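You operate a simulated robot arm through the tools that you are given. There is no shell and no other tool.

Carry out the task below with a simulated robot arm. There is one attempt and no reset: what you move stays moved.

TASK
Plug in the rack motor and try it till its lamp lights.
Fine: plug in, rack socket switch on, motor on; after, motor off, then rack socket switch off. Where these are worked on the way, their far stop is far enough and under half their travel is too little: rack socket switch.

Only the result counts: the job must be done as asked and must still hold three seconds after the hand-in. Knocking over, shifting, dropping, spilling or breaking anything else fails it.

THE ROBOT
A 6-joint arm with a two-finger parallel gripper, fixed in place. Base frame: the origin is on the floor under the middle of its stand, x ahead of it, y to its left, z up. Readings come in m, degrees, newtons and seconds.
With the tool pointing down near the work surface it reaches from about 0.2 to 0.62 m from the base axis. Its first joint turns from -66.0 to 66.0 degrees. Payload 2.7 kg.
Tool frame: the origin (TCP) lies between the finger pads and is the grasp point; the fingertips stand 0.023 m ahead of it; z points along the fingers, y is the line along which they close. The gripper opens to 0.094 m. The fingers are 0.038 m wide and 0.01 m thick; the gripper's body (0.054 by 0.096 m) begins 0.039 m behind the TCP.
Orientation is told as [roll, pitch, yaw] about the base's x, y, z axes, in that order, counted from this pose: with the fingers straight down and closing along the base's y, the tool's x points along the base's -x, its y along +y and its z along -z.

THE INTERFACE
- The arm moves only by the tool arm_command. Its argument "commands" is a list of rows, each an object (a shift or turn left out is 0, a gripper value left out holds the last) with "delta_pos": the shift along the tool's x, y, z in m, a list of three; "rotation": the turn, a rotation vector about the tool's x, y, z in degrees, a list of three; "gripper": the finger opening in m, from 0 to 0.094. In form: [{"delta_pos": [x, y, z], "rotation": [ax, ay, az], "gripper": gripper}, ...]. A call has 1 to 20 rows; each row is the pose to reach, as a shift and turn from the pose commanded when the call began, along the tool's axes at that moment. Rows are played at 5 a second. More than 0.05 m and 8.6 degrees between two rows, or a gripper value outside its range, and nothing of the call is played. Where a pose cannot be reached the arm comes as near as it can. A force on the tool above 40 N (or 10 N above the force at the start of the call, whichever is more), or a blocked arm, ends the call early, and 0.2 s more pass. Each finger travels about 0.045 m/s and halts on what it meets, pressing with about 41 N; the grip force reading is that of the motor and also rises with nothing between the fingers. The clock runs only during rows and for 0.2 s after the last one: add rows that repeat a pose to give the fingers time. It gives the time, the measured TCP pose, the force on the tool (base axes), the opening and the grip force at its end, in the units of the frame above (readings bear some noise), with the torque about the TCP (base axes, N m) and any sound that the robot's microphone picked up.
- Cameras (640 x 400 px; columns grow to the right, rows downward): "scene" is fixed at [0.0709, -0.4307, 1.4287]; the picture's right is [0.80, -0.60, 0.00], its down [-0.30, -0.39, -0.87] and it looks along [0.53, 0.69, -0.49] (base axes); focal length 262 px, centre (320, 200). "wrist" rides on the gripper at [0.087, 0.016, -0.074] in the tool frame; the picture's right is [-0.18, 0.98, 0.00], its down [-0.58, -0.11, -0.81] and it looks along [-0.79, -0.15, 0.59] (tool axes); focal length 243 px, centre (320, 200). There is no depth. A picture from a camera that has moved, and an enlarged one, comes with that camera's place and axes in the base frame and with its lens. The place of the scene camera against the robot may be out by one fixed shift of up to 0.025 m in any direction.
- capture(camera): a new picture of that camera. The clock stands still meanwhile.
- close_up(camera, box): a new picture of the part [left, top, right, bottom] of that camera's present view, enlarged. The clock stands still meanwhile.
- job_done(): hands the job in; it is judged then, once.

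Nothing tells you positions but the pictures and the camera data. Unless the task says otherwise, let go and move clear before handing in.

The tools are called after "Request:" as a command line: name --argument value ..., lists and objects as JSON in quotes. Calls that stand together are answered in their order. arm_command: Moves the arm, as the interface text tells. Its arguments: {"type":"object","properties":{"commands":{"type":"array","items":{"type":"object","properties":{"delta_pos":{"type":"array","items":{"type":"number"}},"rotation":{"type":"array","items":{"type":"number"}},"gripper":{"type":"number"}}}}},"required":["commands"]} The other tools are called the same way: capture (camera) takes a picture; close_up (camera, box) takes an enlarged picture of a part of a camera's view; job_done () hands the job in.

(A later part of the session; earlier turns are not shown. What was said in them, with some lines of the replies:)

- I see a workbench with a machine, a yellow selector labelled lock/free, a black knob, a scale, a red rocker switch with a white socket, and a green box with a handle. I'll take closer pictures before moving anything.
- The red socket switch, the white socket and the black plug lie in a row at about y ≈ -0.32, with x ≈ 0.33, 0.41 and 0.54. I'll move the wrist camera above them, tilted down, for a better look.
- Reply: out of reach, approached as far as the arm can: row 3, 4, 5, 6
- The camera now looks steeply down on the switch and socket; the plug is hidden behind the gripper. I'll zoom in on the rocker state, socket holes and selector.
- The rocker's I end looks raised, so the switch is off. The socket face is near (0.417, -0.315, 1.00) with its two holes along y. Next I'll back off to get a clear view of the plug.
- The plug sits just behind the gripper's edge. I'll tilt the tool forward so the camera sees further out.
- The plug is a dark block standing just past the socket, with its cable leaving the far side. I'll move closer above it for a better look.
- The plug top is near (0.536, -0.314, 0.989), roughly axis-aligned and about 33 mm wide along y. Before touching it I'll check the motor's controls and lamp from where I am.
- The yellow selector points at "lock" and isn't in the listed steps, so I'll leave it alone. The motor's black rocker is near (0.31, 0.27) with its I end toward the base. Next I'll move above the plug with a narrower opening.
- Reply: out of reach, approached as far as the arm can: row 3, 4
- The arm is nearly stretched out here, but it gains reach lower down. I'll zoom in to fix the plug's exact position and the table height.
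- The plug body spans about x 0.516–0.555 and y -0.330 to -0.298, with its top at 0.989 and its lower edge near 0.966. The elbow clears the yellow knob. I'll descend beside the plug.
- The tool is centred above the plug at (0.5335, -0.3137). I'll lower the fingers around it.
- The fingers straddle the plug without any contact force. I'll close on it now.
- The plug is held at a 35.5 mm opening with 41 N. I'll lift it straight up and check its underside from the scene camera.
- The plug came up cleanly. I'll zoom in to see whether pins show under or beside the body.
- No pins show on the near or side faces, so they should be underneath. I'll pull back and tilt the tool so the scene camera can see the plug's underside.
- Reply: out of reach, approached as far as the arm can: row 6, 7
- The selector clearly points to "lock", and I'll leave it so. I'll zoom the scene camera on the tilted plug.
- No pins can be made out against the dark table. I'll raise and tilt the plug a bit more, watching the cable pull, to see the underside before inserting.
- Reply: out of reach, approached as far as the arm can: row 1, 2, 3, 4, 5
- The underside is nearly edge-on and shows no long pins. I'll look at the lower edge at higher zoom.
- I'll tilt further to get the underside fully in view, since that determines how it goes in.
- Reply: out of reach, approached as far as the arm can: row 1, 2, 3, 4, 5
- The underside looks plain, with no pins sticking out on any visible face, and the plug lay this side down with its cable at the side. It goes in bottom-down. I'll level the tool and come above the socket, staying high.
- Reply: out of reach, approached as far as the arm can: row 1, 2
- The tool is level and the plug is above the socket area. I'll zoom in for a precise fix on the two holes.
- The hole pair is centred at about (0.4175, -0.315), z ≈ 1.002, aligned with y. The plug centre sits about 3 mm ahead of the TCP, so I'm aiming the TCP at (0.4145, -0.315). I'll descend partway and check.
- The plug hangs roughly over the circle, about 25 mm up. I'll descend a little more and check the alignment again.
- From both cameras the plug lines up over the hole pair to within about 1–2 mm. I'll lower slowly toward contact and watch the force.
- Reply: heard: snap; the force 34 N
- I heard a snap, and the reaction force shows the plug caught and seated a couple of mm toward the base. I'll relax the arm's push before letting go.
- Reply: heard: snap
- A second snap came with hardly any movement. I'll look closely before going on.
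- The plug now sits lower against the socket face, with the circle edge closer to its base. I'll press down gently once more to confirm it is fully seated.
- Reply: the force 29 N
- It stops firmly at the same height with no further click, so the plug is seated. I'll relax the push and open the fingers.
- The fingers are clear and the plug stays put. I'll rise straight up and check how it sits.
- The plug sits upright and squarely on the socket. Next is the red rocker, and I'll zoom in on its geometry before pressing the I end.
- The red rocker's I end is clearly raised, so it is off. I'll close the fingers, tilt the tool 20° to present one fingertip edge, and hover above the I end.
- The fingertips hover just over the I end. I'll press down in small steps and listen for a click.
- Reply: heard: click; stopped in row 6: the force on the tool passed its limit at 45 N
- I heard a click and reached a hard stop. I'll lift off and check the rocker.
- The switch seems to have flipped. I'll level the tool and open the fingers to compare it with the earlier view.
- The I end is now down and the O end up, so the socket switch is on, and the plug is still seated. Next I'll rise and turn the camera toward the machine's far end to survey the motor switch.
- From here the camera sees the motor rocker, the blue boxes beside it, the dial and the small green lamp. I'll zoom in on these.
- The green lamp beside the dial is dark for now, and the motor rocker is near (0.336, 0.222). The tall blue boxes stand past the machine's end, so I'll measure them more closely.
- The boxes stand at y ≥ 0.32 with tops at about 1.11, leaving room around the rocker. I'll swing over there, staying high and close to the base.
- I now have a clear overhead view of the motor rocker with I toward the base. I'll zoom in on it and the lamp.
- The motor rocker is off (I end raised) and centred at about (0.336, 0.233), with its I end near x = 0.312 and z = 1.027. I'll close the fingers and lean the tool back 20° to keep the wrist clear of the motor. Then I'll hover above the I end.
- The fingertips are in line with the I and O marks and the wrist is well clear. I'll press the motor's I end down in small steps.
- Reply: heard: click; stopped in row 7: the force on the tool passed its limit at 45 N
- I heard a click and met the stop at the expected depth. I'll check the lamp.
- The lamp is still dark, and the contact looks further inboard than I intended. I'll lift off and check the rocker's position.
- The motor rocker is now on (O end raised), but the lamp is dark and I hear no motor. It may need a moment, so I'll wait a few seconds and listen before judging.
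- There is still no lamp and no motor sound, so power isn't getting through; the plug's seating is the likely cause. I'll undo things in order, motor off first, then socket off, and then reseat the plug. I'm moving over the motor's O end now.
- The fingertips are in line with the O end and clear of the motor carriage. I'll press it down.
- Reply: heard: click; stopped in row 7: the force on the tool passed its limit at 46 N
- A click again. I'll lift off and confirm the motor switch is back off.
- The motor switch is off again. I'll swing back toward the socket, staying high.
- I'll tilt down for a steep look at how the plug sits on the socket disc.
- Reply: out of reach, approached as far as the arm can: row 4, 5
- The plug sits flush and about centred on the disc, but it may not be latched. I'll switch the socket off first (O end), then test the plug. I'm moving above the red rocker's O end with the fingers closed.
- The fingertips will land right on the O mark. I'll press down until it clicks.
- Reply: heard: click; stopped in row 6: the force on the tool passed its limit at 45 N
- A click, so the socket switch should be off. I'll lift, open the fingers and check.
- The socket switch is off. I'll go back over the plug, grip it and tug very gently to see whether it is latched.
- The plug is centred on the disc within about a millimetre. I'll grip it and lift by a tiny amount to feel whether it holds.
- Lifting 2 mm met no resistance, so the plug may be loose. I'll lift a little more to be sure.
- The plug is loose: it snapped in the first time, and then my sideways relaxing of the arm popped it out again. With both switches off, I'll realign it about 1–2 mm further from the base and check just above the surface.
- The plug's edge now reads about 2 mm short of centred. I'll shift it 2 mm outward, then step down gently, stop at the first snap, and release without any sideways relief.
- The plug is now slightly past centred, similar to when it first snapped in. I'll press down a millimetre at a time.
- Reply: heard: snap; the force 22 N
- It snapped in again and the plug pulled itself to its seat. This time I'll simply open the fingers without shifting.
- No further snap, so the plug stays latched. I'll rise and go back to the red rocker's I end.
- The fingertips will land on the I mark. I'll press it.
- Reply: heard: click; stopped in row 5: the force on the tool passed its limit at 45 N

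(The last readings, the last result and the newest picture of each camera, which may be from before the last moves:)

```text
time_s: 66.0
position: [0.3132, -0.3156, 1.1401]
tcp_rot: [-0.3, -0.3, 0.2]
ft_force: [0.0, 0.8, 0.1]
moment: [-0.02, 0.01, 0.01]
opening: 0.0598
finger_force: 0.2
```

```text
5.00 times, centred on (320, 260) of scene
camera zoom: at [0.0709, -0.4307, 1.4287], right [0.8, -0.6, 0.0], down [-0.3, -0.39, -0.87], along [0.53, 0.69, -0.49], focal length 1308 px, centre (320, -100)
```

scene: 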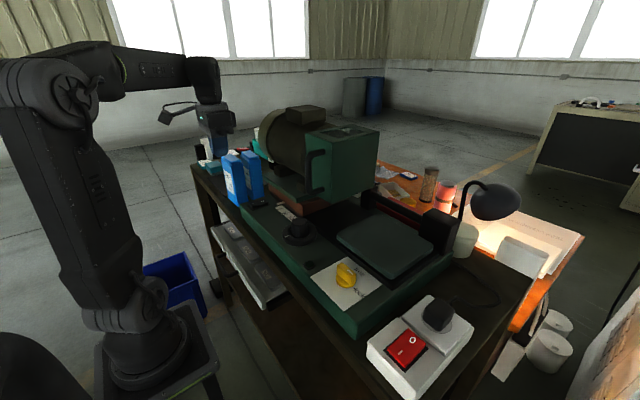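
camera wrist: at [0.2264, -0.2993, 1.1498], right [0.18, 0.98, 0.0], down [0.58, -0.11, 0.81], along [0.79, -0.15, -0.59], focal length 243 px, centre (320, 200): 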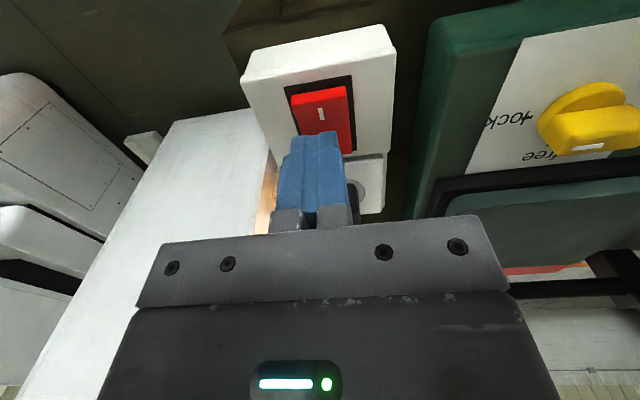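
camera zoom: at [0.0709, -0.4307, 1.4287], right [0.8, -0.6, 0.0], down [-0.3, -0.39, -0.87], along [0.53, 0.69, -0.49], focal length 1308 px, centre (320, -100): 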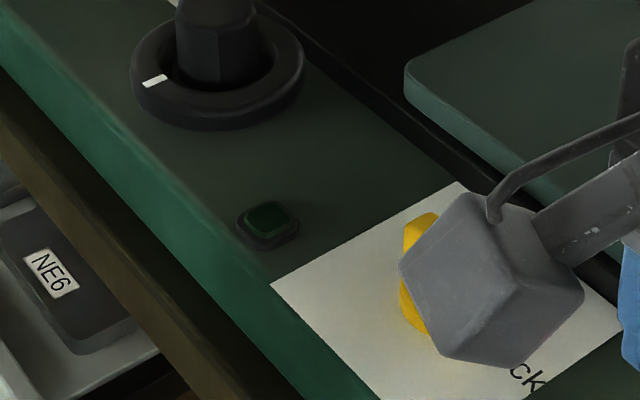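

The red switch is on and the plug is sitting well. I'll swing over to the motor switch along the same high path.

Request:
arm_command --commands '[{"delta_pos": [0.02, 0, -0.04], "rotation": [-0.3, 0.3, 0.2], "gripper": 0.03}, {"delta_pos": [0.04, 0.01, -0.08], "rotation": [-0.3, 0.3, 0.2], "gripper": 0.0}, {"delta_pos": [0.06, 0.03, -0.115], "rotation": [-0.3, 0.3, 0.2], "gripper": 0.0}, {"delta_pos": [0.072, 0.07, -0.13], "rotation": [-0.3, 0.3, 0.2], "gripper": 0.0}, {"delta_pos": [0.072, 0.115, -0.13], "rotation": [-0.3, 0.3, 0.2], "gripper": 0.0}, {"delta_pos": [0.072, 0.16, -0.13], "rotation": [-0.3, 0.3, 0.2], "gripper": 0.0}, {"delta_pos": [0.072, 0.205, -0.13], "rotation": [-0.3, 0.3, 0.2], "gripper": 0.0}, {"delta_pos": [0.072, 0.25, -0.13], "rotation": [-0.3, 0.3, 0.2], "gripper": 0.0}, {"delta_pos": [0.072, 0.295, -0.13], "rotation": [-0.3, 0.3, 0.2], "gripper": 0.0}, {"delta_pos": [0.072, 0.34, -0.13], "rotation": [-0.3, 0.3, 0.2], "gripper": 0.0}, {"delta_pos": [0.072, 0.385, -0.13], "rotation": [-0.3, 0.3, 0.2], "gripper": 0.0}, {"delta_pos": [0.072, 0.43, -0.13], "rotation": [-0.3, 0.3, 0.2], "gripper": 0.0}, {"delta_pos": [0.072, 0.475, -0.13], "rotation": [-0.3, 0.3, 0.2], "gripper": 0.0}, {"delta_pos": [0.072, 0.515, -0.13], "rotation": [-0.3, 0.3, 0.2], "gripper": 0.0}, {"delta_pos": [0.072, 0.549, -0.12], "rotation": [-0.3, 0.3, 0.2], "gripper": 0.0}, {"delta_pos": [0.072, 0.549, -0.11], "rotation": [-0.3, 0.3, 0.2], "gripper": 0.0}, {"delta_pos": [0.072, 0.549, -0.11], "rotation": [-0.3, 0.3, 0.2], "gripper": 0.0}]'

Request:
capture --camera "wrist"

Request:
close_up --camera "scene" --box '[380, 270, 490, 400]'

```text
time_s: 69.7
position: [0.2403, 0.2352, 1.2453]
tcp_rot: [0.1, -0.1, -0.2]
ft_force: [-0.2, 0.6, 0.2]
moment: [0.01, 0.0, 0.04]
opening: 0.0003
finger_force: 41.2
```

```text
taken
camera wrist: at [0.1542, 0.2513, 1.3185], right [0.18, 0.98, 0.0], down [0.58, -0.11, 0.81], along [0.79, -0.15, -0.59], focal length 243 px, centre (320, 200)
```

wrist: 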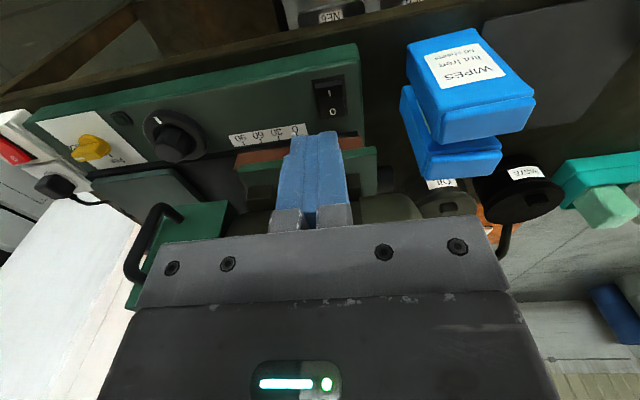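

```text
3.08 times, centred on (435, 335) of scene
camera zoom: at [0.0709, -0.4307, 1.4287], right [0.8, -0.6, 0.0], down [-0.3, -0.39, -0.87], along [0.53, 0.69, -0.49], focal length 805 px, centre (-34, -215)
```

zoom: 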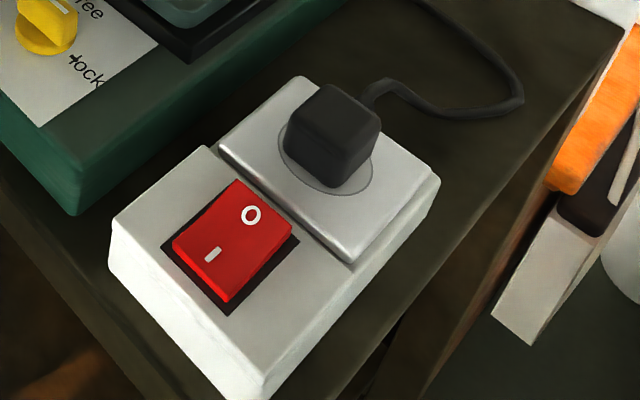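

I'll hover over the motor rocker's I end again with the lean-back tilt, this time a bit closer to its end.

Request:
arm_command --commands '[{"delta_pos": [-0.015, 0, 0.03], "rotation": [0, -4, 0]}, {"delta_pos": [-0.03, -0.001, 0.06], "rotation": [0, -8, 0]}, {"delta_pos": [-0.045, -0.002, 0.09], "rotation": [0, -12, 0]}, {"delta_pos": [-0.06, -0.002, 0.12], "rotation": [0, -16, 0]}, {"delta_pos": [-0.079, -0.002, 0.15], "rotation": [0, -20, 0]}, {"delta_pos": [-0.079, -0.002, 0.16], "rotation": [0, -20, 0]}, {"delta_pos": [-0.079, -0.002, 0.16], "rotation": [0, -20, 0]}]'

Request:
capture --camera "wrist"

```text
time_s: 71.2
position: [0.3185, 0.2328, 1.0845]
tcp_rot: [0.2, -20.0, -0.2]
ft_force: [-0.4, 0.0, -0.2]
moment: [-0.01, 0.01, 0.0]
opening: 0.0001
finger_force: 40.9
```

```text
taken
camera wrist: at [0.2115, 0.2492, 1.1252], right [0.17, 0.98, 0.06], down [0.27, -0.11, 0.96], along [0.95, -0.15, -0.28], focal length 243 px, centre (320, 200)
```

wrist: 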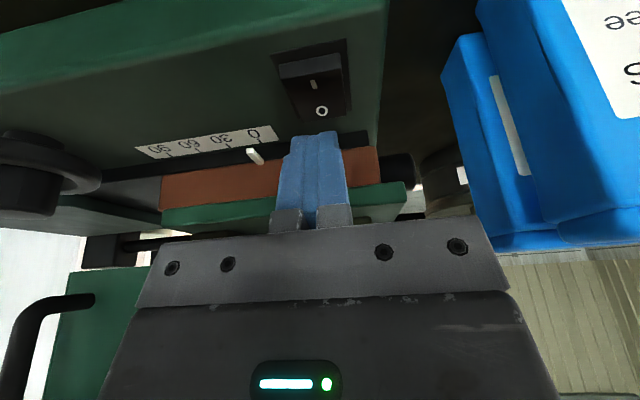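

Request:
arm_command --commands '[{"delta_pos": [0.0068, 0, 0.0188]}, {"delta_pos": [0.0109, 0, 0.0301]}, {"delta_pos": [0.0123, 0, 0.0338]}, {"delta_pos": [0.0133, 0, 0.0366]}, {"delta_pos": [0.0144, 0, 0.0395]}, {"delta_pos": [0.0154, 0, 0.0423]}, {"delta_pos": [0.0164, 0, 0.0451]}, {"delta_pos": [0.0171, 0, 0.047]}]'

Request:
close_up --camera "scene" --box '[270, 220, 370, 300]'

Request:
capture --camera "scene"

```text
time_s: 72.8
position: [0.3188, 0.2319, 1.0439]
tcp_rot: [0.2, -20.5, -0.2]
ft_force: [-8.2, -5.2, 11.1]
moment: [-0.21, 0.31, 0.01]
opening: 0.0
finger_force: 41.2
heard: click
stopped in row 7: the force on the tool passed its limit at 47 N (the readings are from after the stop); the commanded pose is now the measured one
```

```text
5.00 times, centred on (320, 260) of scene
camera zoom: at [0.0705, -0.4309, 1.4287], right [0.8, -0.6, 0.0], down [-0.3, -0.39, -0.87], along [0.53, 0.69, -0.49], focal length 1308 px, centre (320, -100)
```

zoom: 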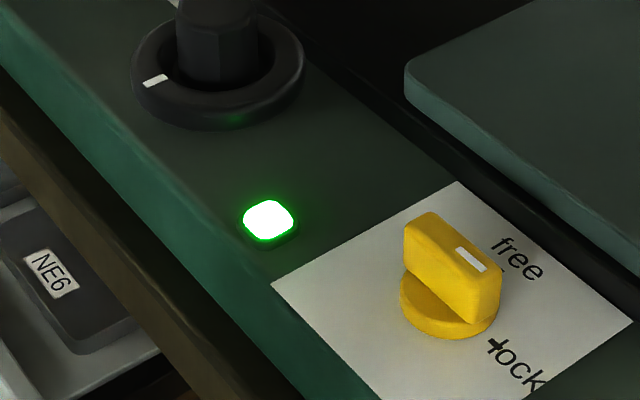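

```text
taken
```

scene: 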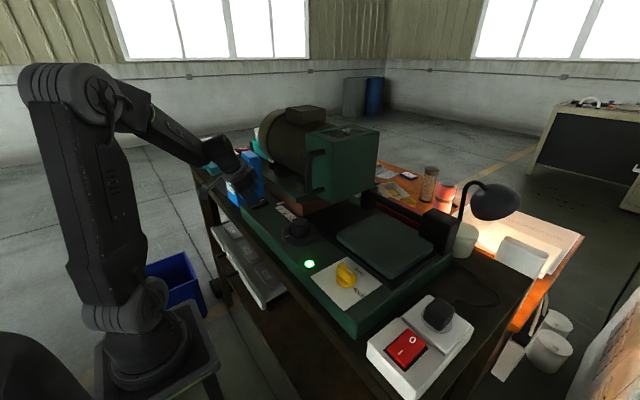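

The lamp is lit, so the motor has been tried. Now the off sequence: motor off first. I'll lift and shift over to the O end.

Request:
arm_command --commands '[{"delta_pos": [-0.007, 0, -0.0187]}, {"delta_pos": [-0.014, 0, -0.0375]}, {"delta_pos": [-0.029, 0.0005, -0.0319]}, {"delta_pos": [-0.044, 0.001, -0.0263]}, {"delta_pos": [-0.044, 0.001, -0.0263]}]'

Request:
close_up --camera "scene" --box '[200, 170, 380, 300]'

Request:
capture --camera "wrist"

```text
time_s: 74.0
position: [0.3515, 0.233, 1.0839]
tcp_rot: [0.2, -20.5, 0.0]
ft_force: [0.0, -0.3, -0.6]
moment: [0.01, 0.01, 0.03]
opening: 0.0001
finger_force: 41.3
```

```text
3.08 times, centred on (290, 235) of scene
camera zoom: at [0.0709, -0.4307, 1.4287], right [0.8, -0.6, 0.0], down [-0.3, -0.39, -0.87], along [0.53, 0.69, -0.49], focal length 805 px, centre (412, 92)
```

zoom: 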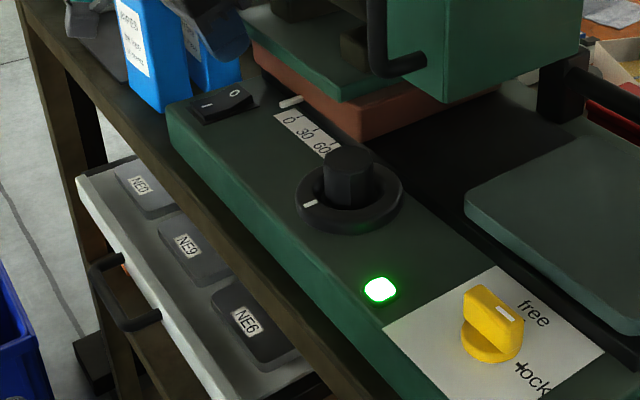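

```text
taken
camera wrist: at [0.2446, 0.2495, 1.1235], right [0.17, 0.98, 0.07], down [0.26, -0.11, 0.96], along [0.95, -0.15, -0.28], focal length 243 px, centre (320, 200)
```

wrist: 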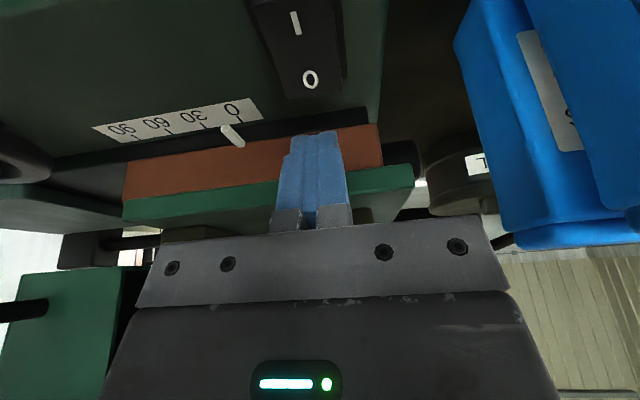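

The lamp stays lit and the position matches my earlier O press. I'll press the motor off.

Request:
arm_command --commands '[{"delta_pos": [0.0053, 0, 0.0141]}, {"delta_pos": [0.0098, 0, 0.0262]}, {"delta_pos": [0.0112, 0, 0.03]}, {"delta_pos": [0.0123, 0, 0.0328]}, {"delta_pos": [0.0133, 0, 0.0356]}, {"delta_pos": [0.0144, 0, 0.0384]}, {"delta_pos": [0.0151, 0, 0.0403]}, {"delta_pos": [0.0158, 0, 0.0422]}]'

Request:
arm_command --commands '[{"delta_pos": [-0.007, 0, -0.0187]}, {"delta_pos": [-0.014, 0, -0.0375]}, {"delta_pos": [-0.005, 0, -0.07], "rotation": [0, 5, 0]}, {"delta_pos": [0.015, 0, -0.11], "rotation": [0, 10, 0]}, {"delta_pos": [0.03, 0, -0.15], "rotation": [0, 15, 0]}, {"delta_pos": [0.03, 0, -0.18], "rotation": [0, 20.4, 0]}, {"delta_pos": [0.03, 0, -0.18], "rotation": [0, 20.4, 0]}]'

Request:
close_up --camera "scene" --box '[225, 185, 285, 225]'

Request:
close_up --camera "scene" --box '[200, 170, 380, 300]'

```text
time_s: 75.3
position: [0.3519, 0.2346, 1.0492]
tcp_rot: [0.6, -21.1, -0.1]
ft_force: [-1.1, -0.6, 1.9]
moment: [0.01, 0.02, 0.01]
opening: 0.0
finger_force: 41.6
heard: click
stopped in row 6: the force on the tool passed its limit at 46 N (the readings are from after the stop); the commanded pose is now the measured one
```

```text
time_s: 77.0
position: [0.2606, 0.235, 1.2043]
tcp_rot: [0.6, -0.5, 0.1]
ft_force: [0.0, 0.0, 0.1]
moment: [0.02, -0.03, 0.0]
opening: 0.0001
finger_force: 40.7
```

```text
10.00 times, centred on (255, 205) of scene
camera zoom: at [0.0709, -0.4307, 1.4287], right [0.8, -0.6, 0.0], down [-0.3, -0.39, -0.87], along [0.53, 0.69, -0.49], focal length 2616 px, centre (970, 150)
```

zoom: 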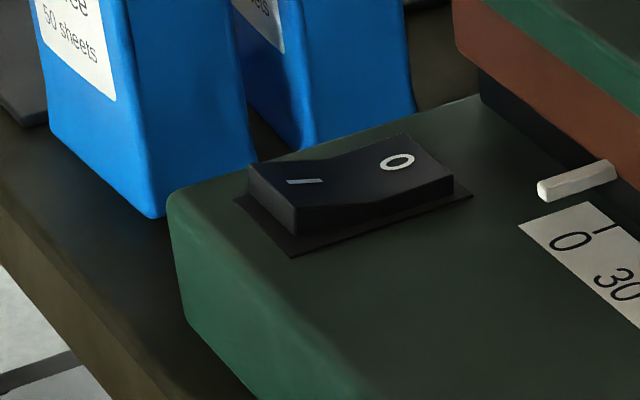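

```text
3.08 times, centred on (290, 235) of scene
camera zoom: at [0.0709, -0.4307, 1.4287], right [0.8, -0.6, 0.0], down [-0.3, -0.39, -0.87], along [0.53, 0.69, -0.49], focal length 805 px, centre (412, 92)
```

zoom: 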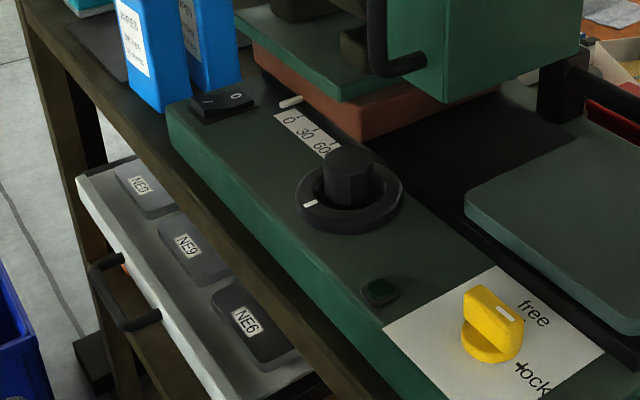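

The motor is off and the lamp went out. Now I'll go back to the red socket switch for the last step.

Request:
arm_command --commands '[{"delta_pos": [0.008, -0.03, -0.02], "rotation": [0.5, 0.5, 0]}, {"delta_pos": [0.014, -0.065, -0.04], "rotation": [0.5, 0.5, 0]}, {"delta_pos": [0.02, -0.1, -0.06], "rotation": [0.5, 0.5, 0]}, {"delta_pos": [0.02, -0.145, -0.065], "rotation": [0.5, 0.5, 0]}, {"delta_pos": [0.02, -0.19, -0.065], "rotation": [0.5, 0.5, 0]}, {"delta_pos": [0.02, -0.235, -0.065], "rotation": [0.5, 0.5, 0]}, {"delta_pos": [0.02, -0.28, -0.065], "rotation": [0.5, 0.5, 0]}, {"delta_pos": [0.02, -0.325, -0.065], "rotation": [0.5, 0.5, 0]}, {"delta_pos": [0.02, -0.37, -0.065], "rotation": [0.5, 0.5, 0]}, {"delta_pos": [0.02, -0.415, -0.065], "rotation": [0.5, 0.5, 0]}, {"delta_pos": [0.02, -0.46, -0.065], "rotation": [0.5, 0.5, 0]}, {"delta_pos": [0.02, -0.505, -0.065], "rotation": [0.5, 0.5, 0]}, {"delta_pos": [0.015, -0.54, -0.065], "rotation": [0.5, 0.5, 0]}, {"delta_pos": [-0.01, -0.5505, -0.055], "rotation": [0.5, 0.5, 0]}, {"delta_pos": [-0.04, -0.5505, -0.035], "rotation": [0.5, 0.5, 0]}, {"delta_pos": [-0.07, -0.5505, -0.005], "rotation": [0.5, 0.5, 0]}, {"delta_pos": [-0.09, -0.5505, 0.03], "rotation": [0.5, 0.5, 0]}, {"delta_pos": [-0.09, -0.5505, 0.06], "rotation": [0.5, 0.5, 0]}, {"delta_pos": [-0.09, -0.5505, 0.06], "rotation": [0.5, 0.5, 0]}]'

Request:
capture --camera "wrist"

Request:
capture --camera "scene"

```text
time_s: 81.0
position: [0.3503, -0.3164, 1.1392]
tcp_rot: [0.0, -0.2, 0.1]
ft_force: [-0.5, -1.3, 0.6]
moment: [0.0, 0.01, -0.02]
opening: 0.0
finger_force: 41.5
```

```text
taken
camera wrist: at [0.2641, -0.3003, 1.2129], right [0.18, 0.98, 0.0], down [0.58, -0.11, 0.81], along [0.79, -0.15, -0.59], focal length 243 px, centre (320, 200)
```

wrist: 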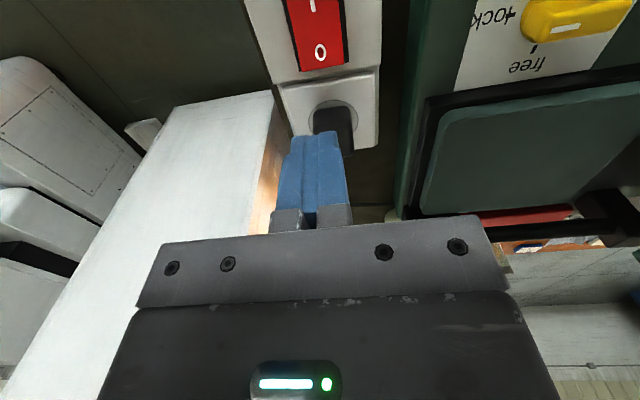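

```text
taken
```

scene: 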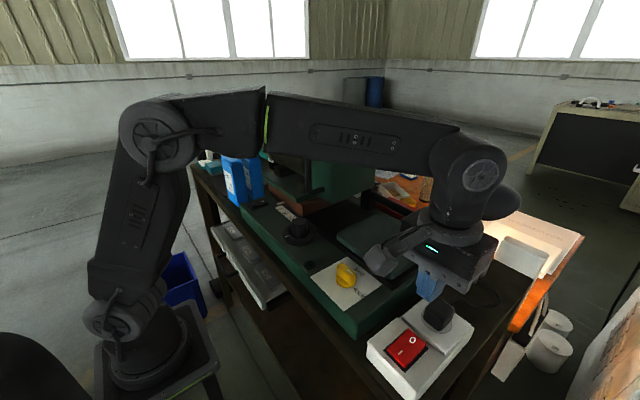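

I'm over the O mark as before. I'll press the socket switch off.

Request:
arm_command --commands '[{"delta_pos": [0.0005, 0.0008, 0.04]}, {"delta_pos": [0.0005, 0.0008, 0.07]}, {"delta_pos": [0.0005, 0.0008, 0.09]}, {"delta_pos": [0.0005, 0.0008, 0.098]}, {"delta_pos": [0.0005, 0.0008, 0.102]}, {"delta_pos": [0.0005, 0.0008, 0.105]}, {"delta_pos": [0.0005, 0.0008, 0.108]}, {"delta_pos": [0.0005, 0.0008, 0.111]}, {"delta_pos": [0.0005, 0.0008, 0.114]}]'

Request:
arm_command --commands '[{"delta_pos": [0, 0, -0.015]}, {"delta_pos": [0, 0, -0.04]}, {"delta_pos": [0.01, 0, -0.075], "gripper": 0.03}, {"delta_pos": [0.03, 0, -0.1], "gripper": 0.06}, {"delta_pos": [0.03, 0, -0.1], "gripper": 0.06}]'

Request:
close_up --camera "wrist" --box '[240, 0, 400, 110]'

Request:
close_up --camera "wrist" --box '[280, 90, 400, 210]'

Request:
close_up --camera "scene" --box '[370, 280, 490, 400]'

```text
time_s: 82.6
position: [0.3518, -0.3166, 1.0403]
tcp_rot: [-0.4, -0.5, 0.1]
ft_force: [0.2, 1.5, 1.4]
moment: [0.0, 0.07, -0.07]
opening: 0.0
finger_force: 40.5
heard: click
stopped in row 8: the force on the tool passed its limit at 44 N (the readings are from after the stop); the commanded pose is now the measured one
```

```text
time_s: 83.8
position: [0.3235, -0.3161, 1.1379]
tcp_rot: [-0.3, -0.6, 0.2]
ft_force: [0.0, 1.0, -0.1]
moment: [0.04, -0.01, 0.0]
opening: 0.0599
finger_force: 0.1
```

```text
3.64 times, centred on (320, 55) of wrist
camera zoom: at [0.2354, -0.3009, 1.212], right [0.18, 0.98, -0.01], down [0.57, -0.1, 0.81], along [0.8, -0.15, -0.58], focal length 882 px, centre (320, 727)
```

zoom: 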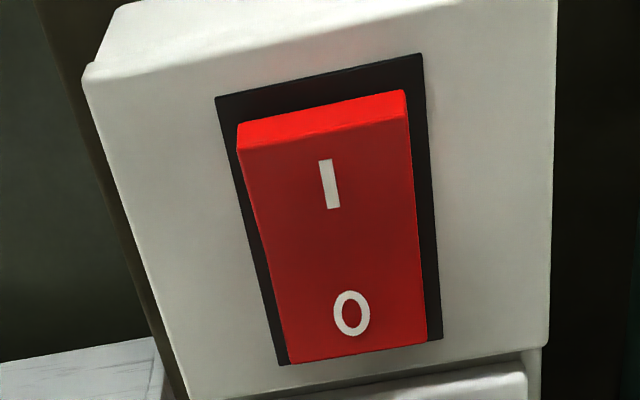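

```text
3.33 times, centred on (340, 150) of wrist
camera zoom: at [0.2354, -0.3009, 1.212], right [0.18, 0.98, -0.01], down [0.57, -0.1, 0.81], along [0.8, -0.15, -0.58], focal length 809 px, centre (253, 367)
```

zoom: 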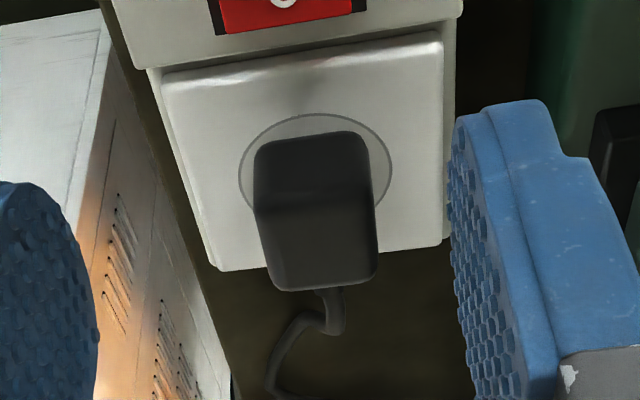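

```text
3.33 times, centred on (430, 340) of scene
camera zoom: at [0.0709, -0.4307, 1.4287], right [0.8, -0.6, 0.0], down [-0.3, -0.39, -0.87], along [0.53, 0.69, -0.49], focal length 872 px, centre (-47, -267)
```

zoom: 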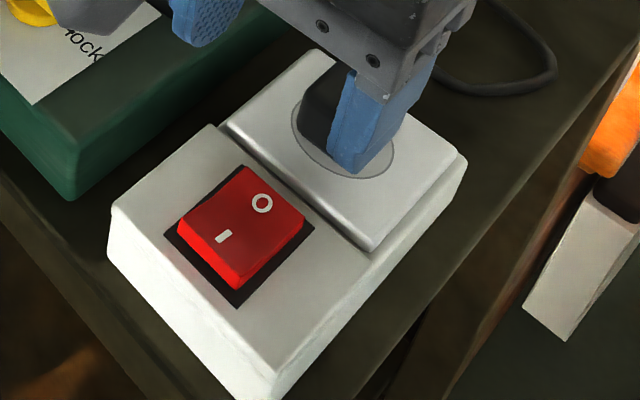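

The socket switch is off (I end raised) and the plug is still in. I'll move the arm clear and take a final look around.

Request:
arm_command --commands '[{"delta_pos": [0.01, 0.02, -0.035]}, {"delta_pos": [0.02, 0.045, -0.07]}, {"delta_pos": [0.025, 0.075, -0.105]}, {"delta_pos": [0.025, 0.11, -0.135]}, {"delta_pos": [0.025, 0.12, -0.14]}, {"delta_pos": [0.025, 0.12, -0.14]}]'

Request:
capture --camera "scene"

Request:
close_up --camera "scene" --box '[370, 270, 490, 400]'

Request:
close_up --camera "scene" --box '[200, 140, 400, 300]'

```text
time_s: 85.2
position: [0.2931, -0.1978, 1.2779]
tcp_rot: [-0.3, -0.5, 0.1]
ft_force: [0.1, -0.5, 0.3]
moment: [-0.01, -0.02, -0.01]
opening: 0.0599
finger_force: 0.0
```

```text
taken
```

scene: 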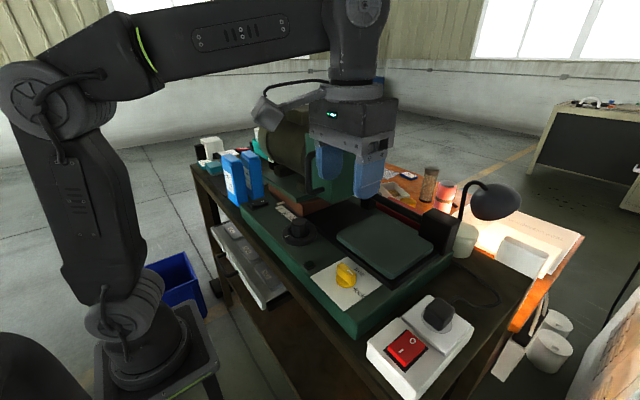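

```text
3.08 times, centred on (430, 335) of scene
camera zoom: at [0.0709, -0.4307, 1.4287], right [0.8, -0.6, 0.0], down [-0.3, -0.39, -0.87], along [0.53, 0.69, -0.49], focal length 805 px, centre (-18, -215)
```

zoom: 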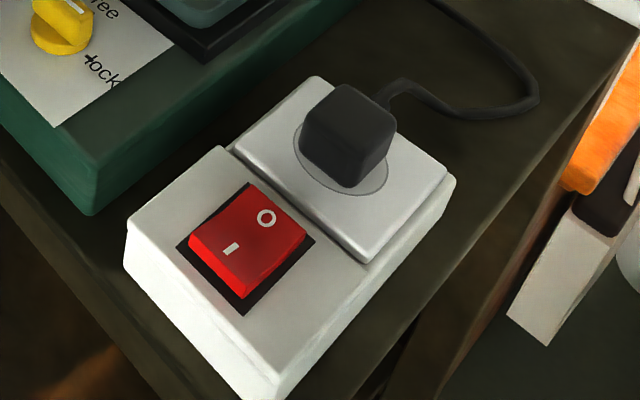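

```text
2.50 times, centred on (300, 220) of scene
camera zoom: at [0.0709, -0.4307, 1.4287], right [0.8, -0.6, 0.0], down [-0.3, -0.39, -0.87], along [0.53, 0.69, -0.49], focal length 654 px, centre (370, 150)
```

zoom: 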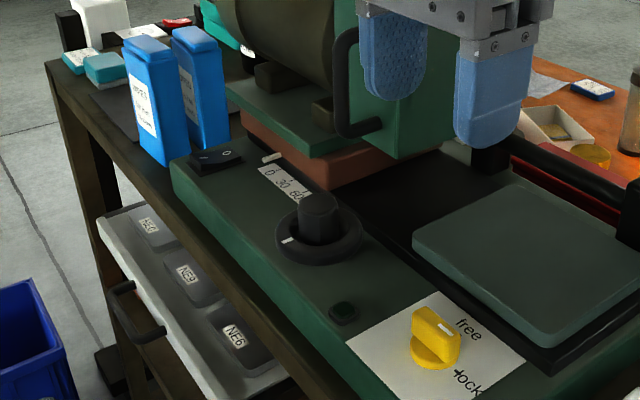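

The plug is in and both switches are off: the motor went off first, then the socket. The lamp lit while the motor was on and is dark now. Everything else stands where it was and the arm is clear, so I'm handing in.

Request:
job_done

```text
The job is handed in.
```

The rack motor is plugged in and was tried until its lamp lit. After that I switched the motor off, then the rack socket switch.

- **First try:** the plug snapped into the socket, then came loose while I eased off the arm. I worked both switches on without noticing, and the lamp stayed dark.
- **Second try:** I turned the motor and then the socket switch off, reseated the plug, and worked the full sequence again. The socket switch went to its stop with a click each time, and the lamp came on when the motor was switched on.
- **At hand-in:** the plug was in, both switches were off, and the lamp was out. The yellow selector was still at "lock", where I found it. In the last pictures nothing else looked moved. The arm had let go and was clear.
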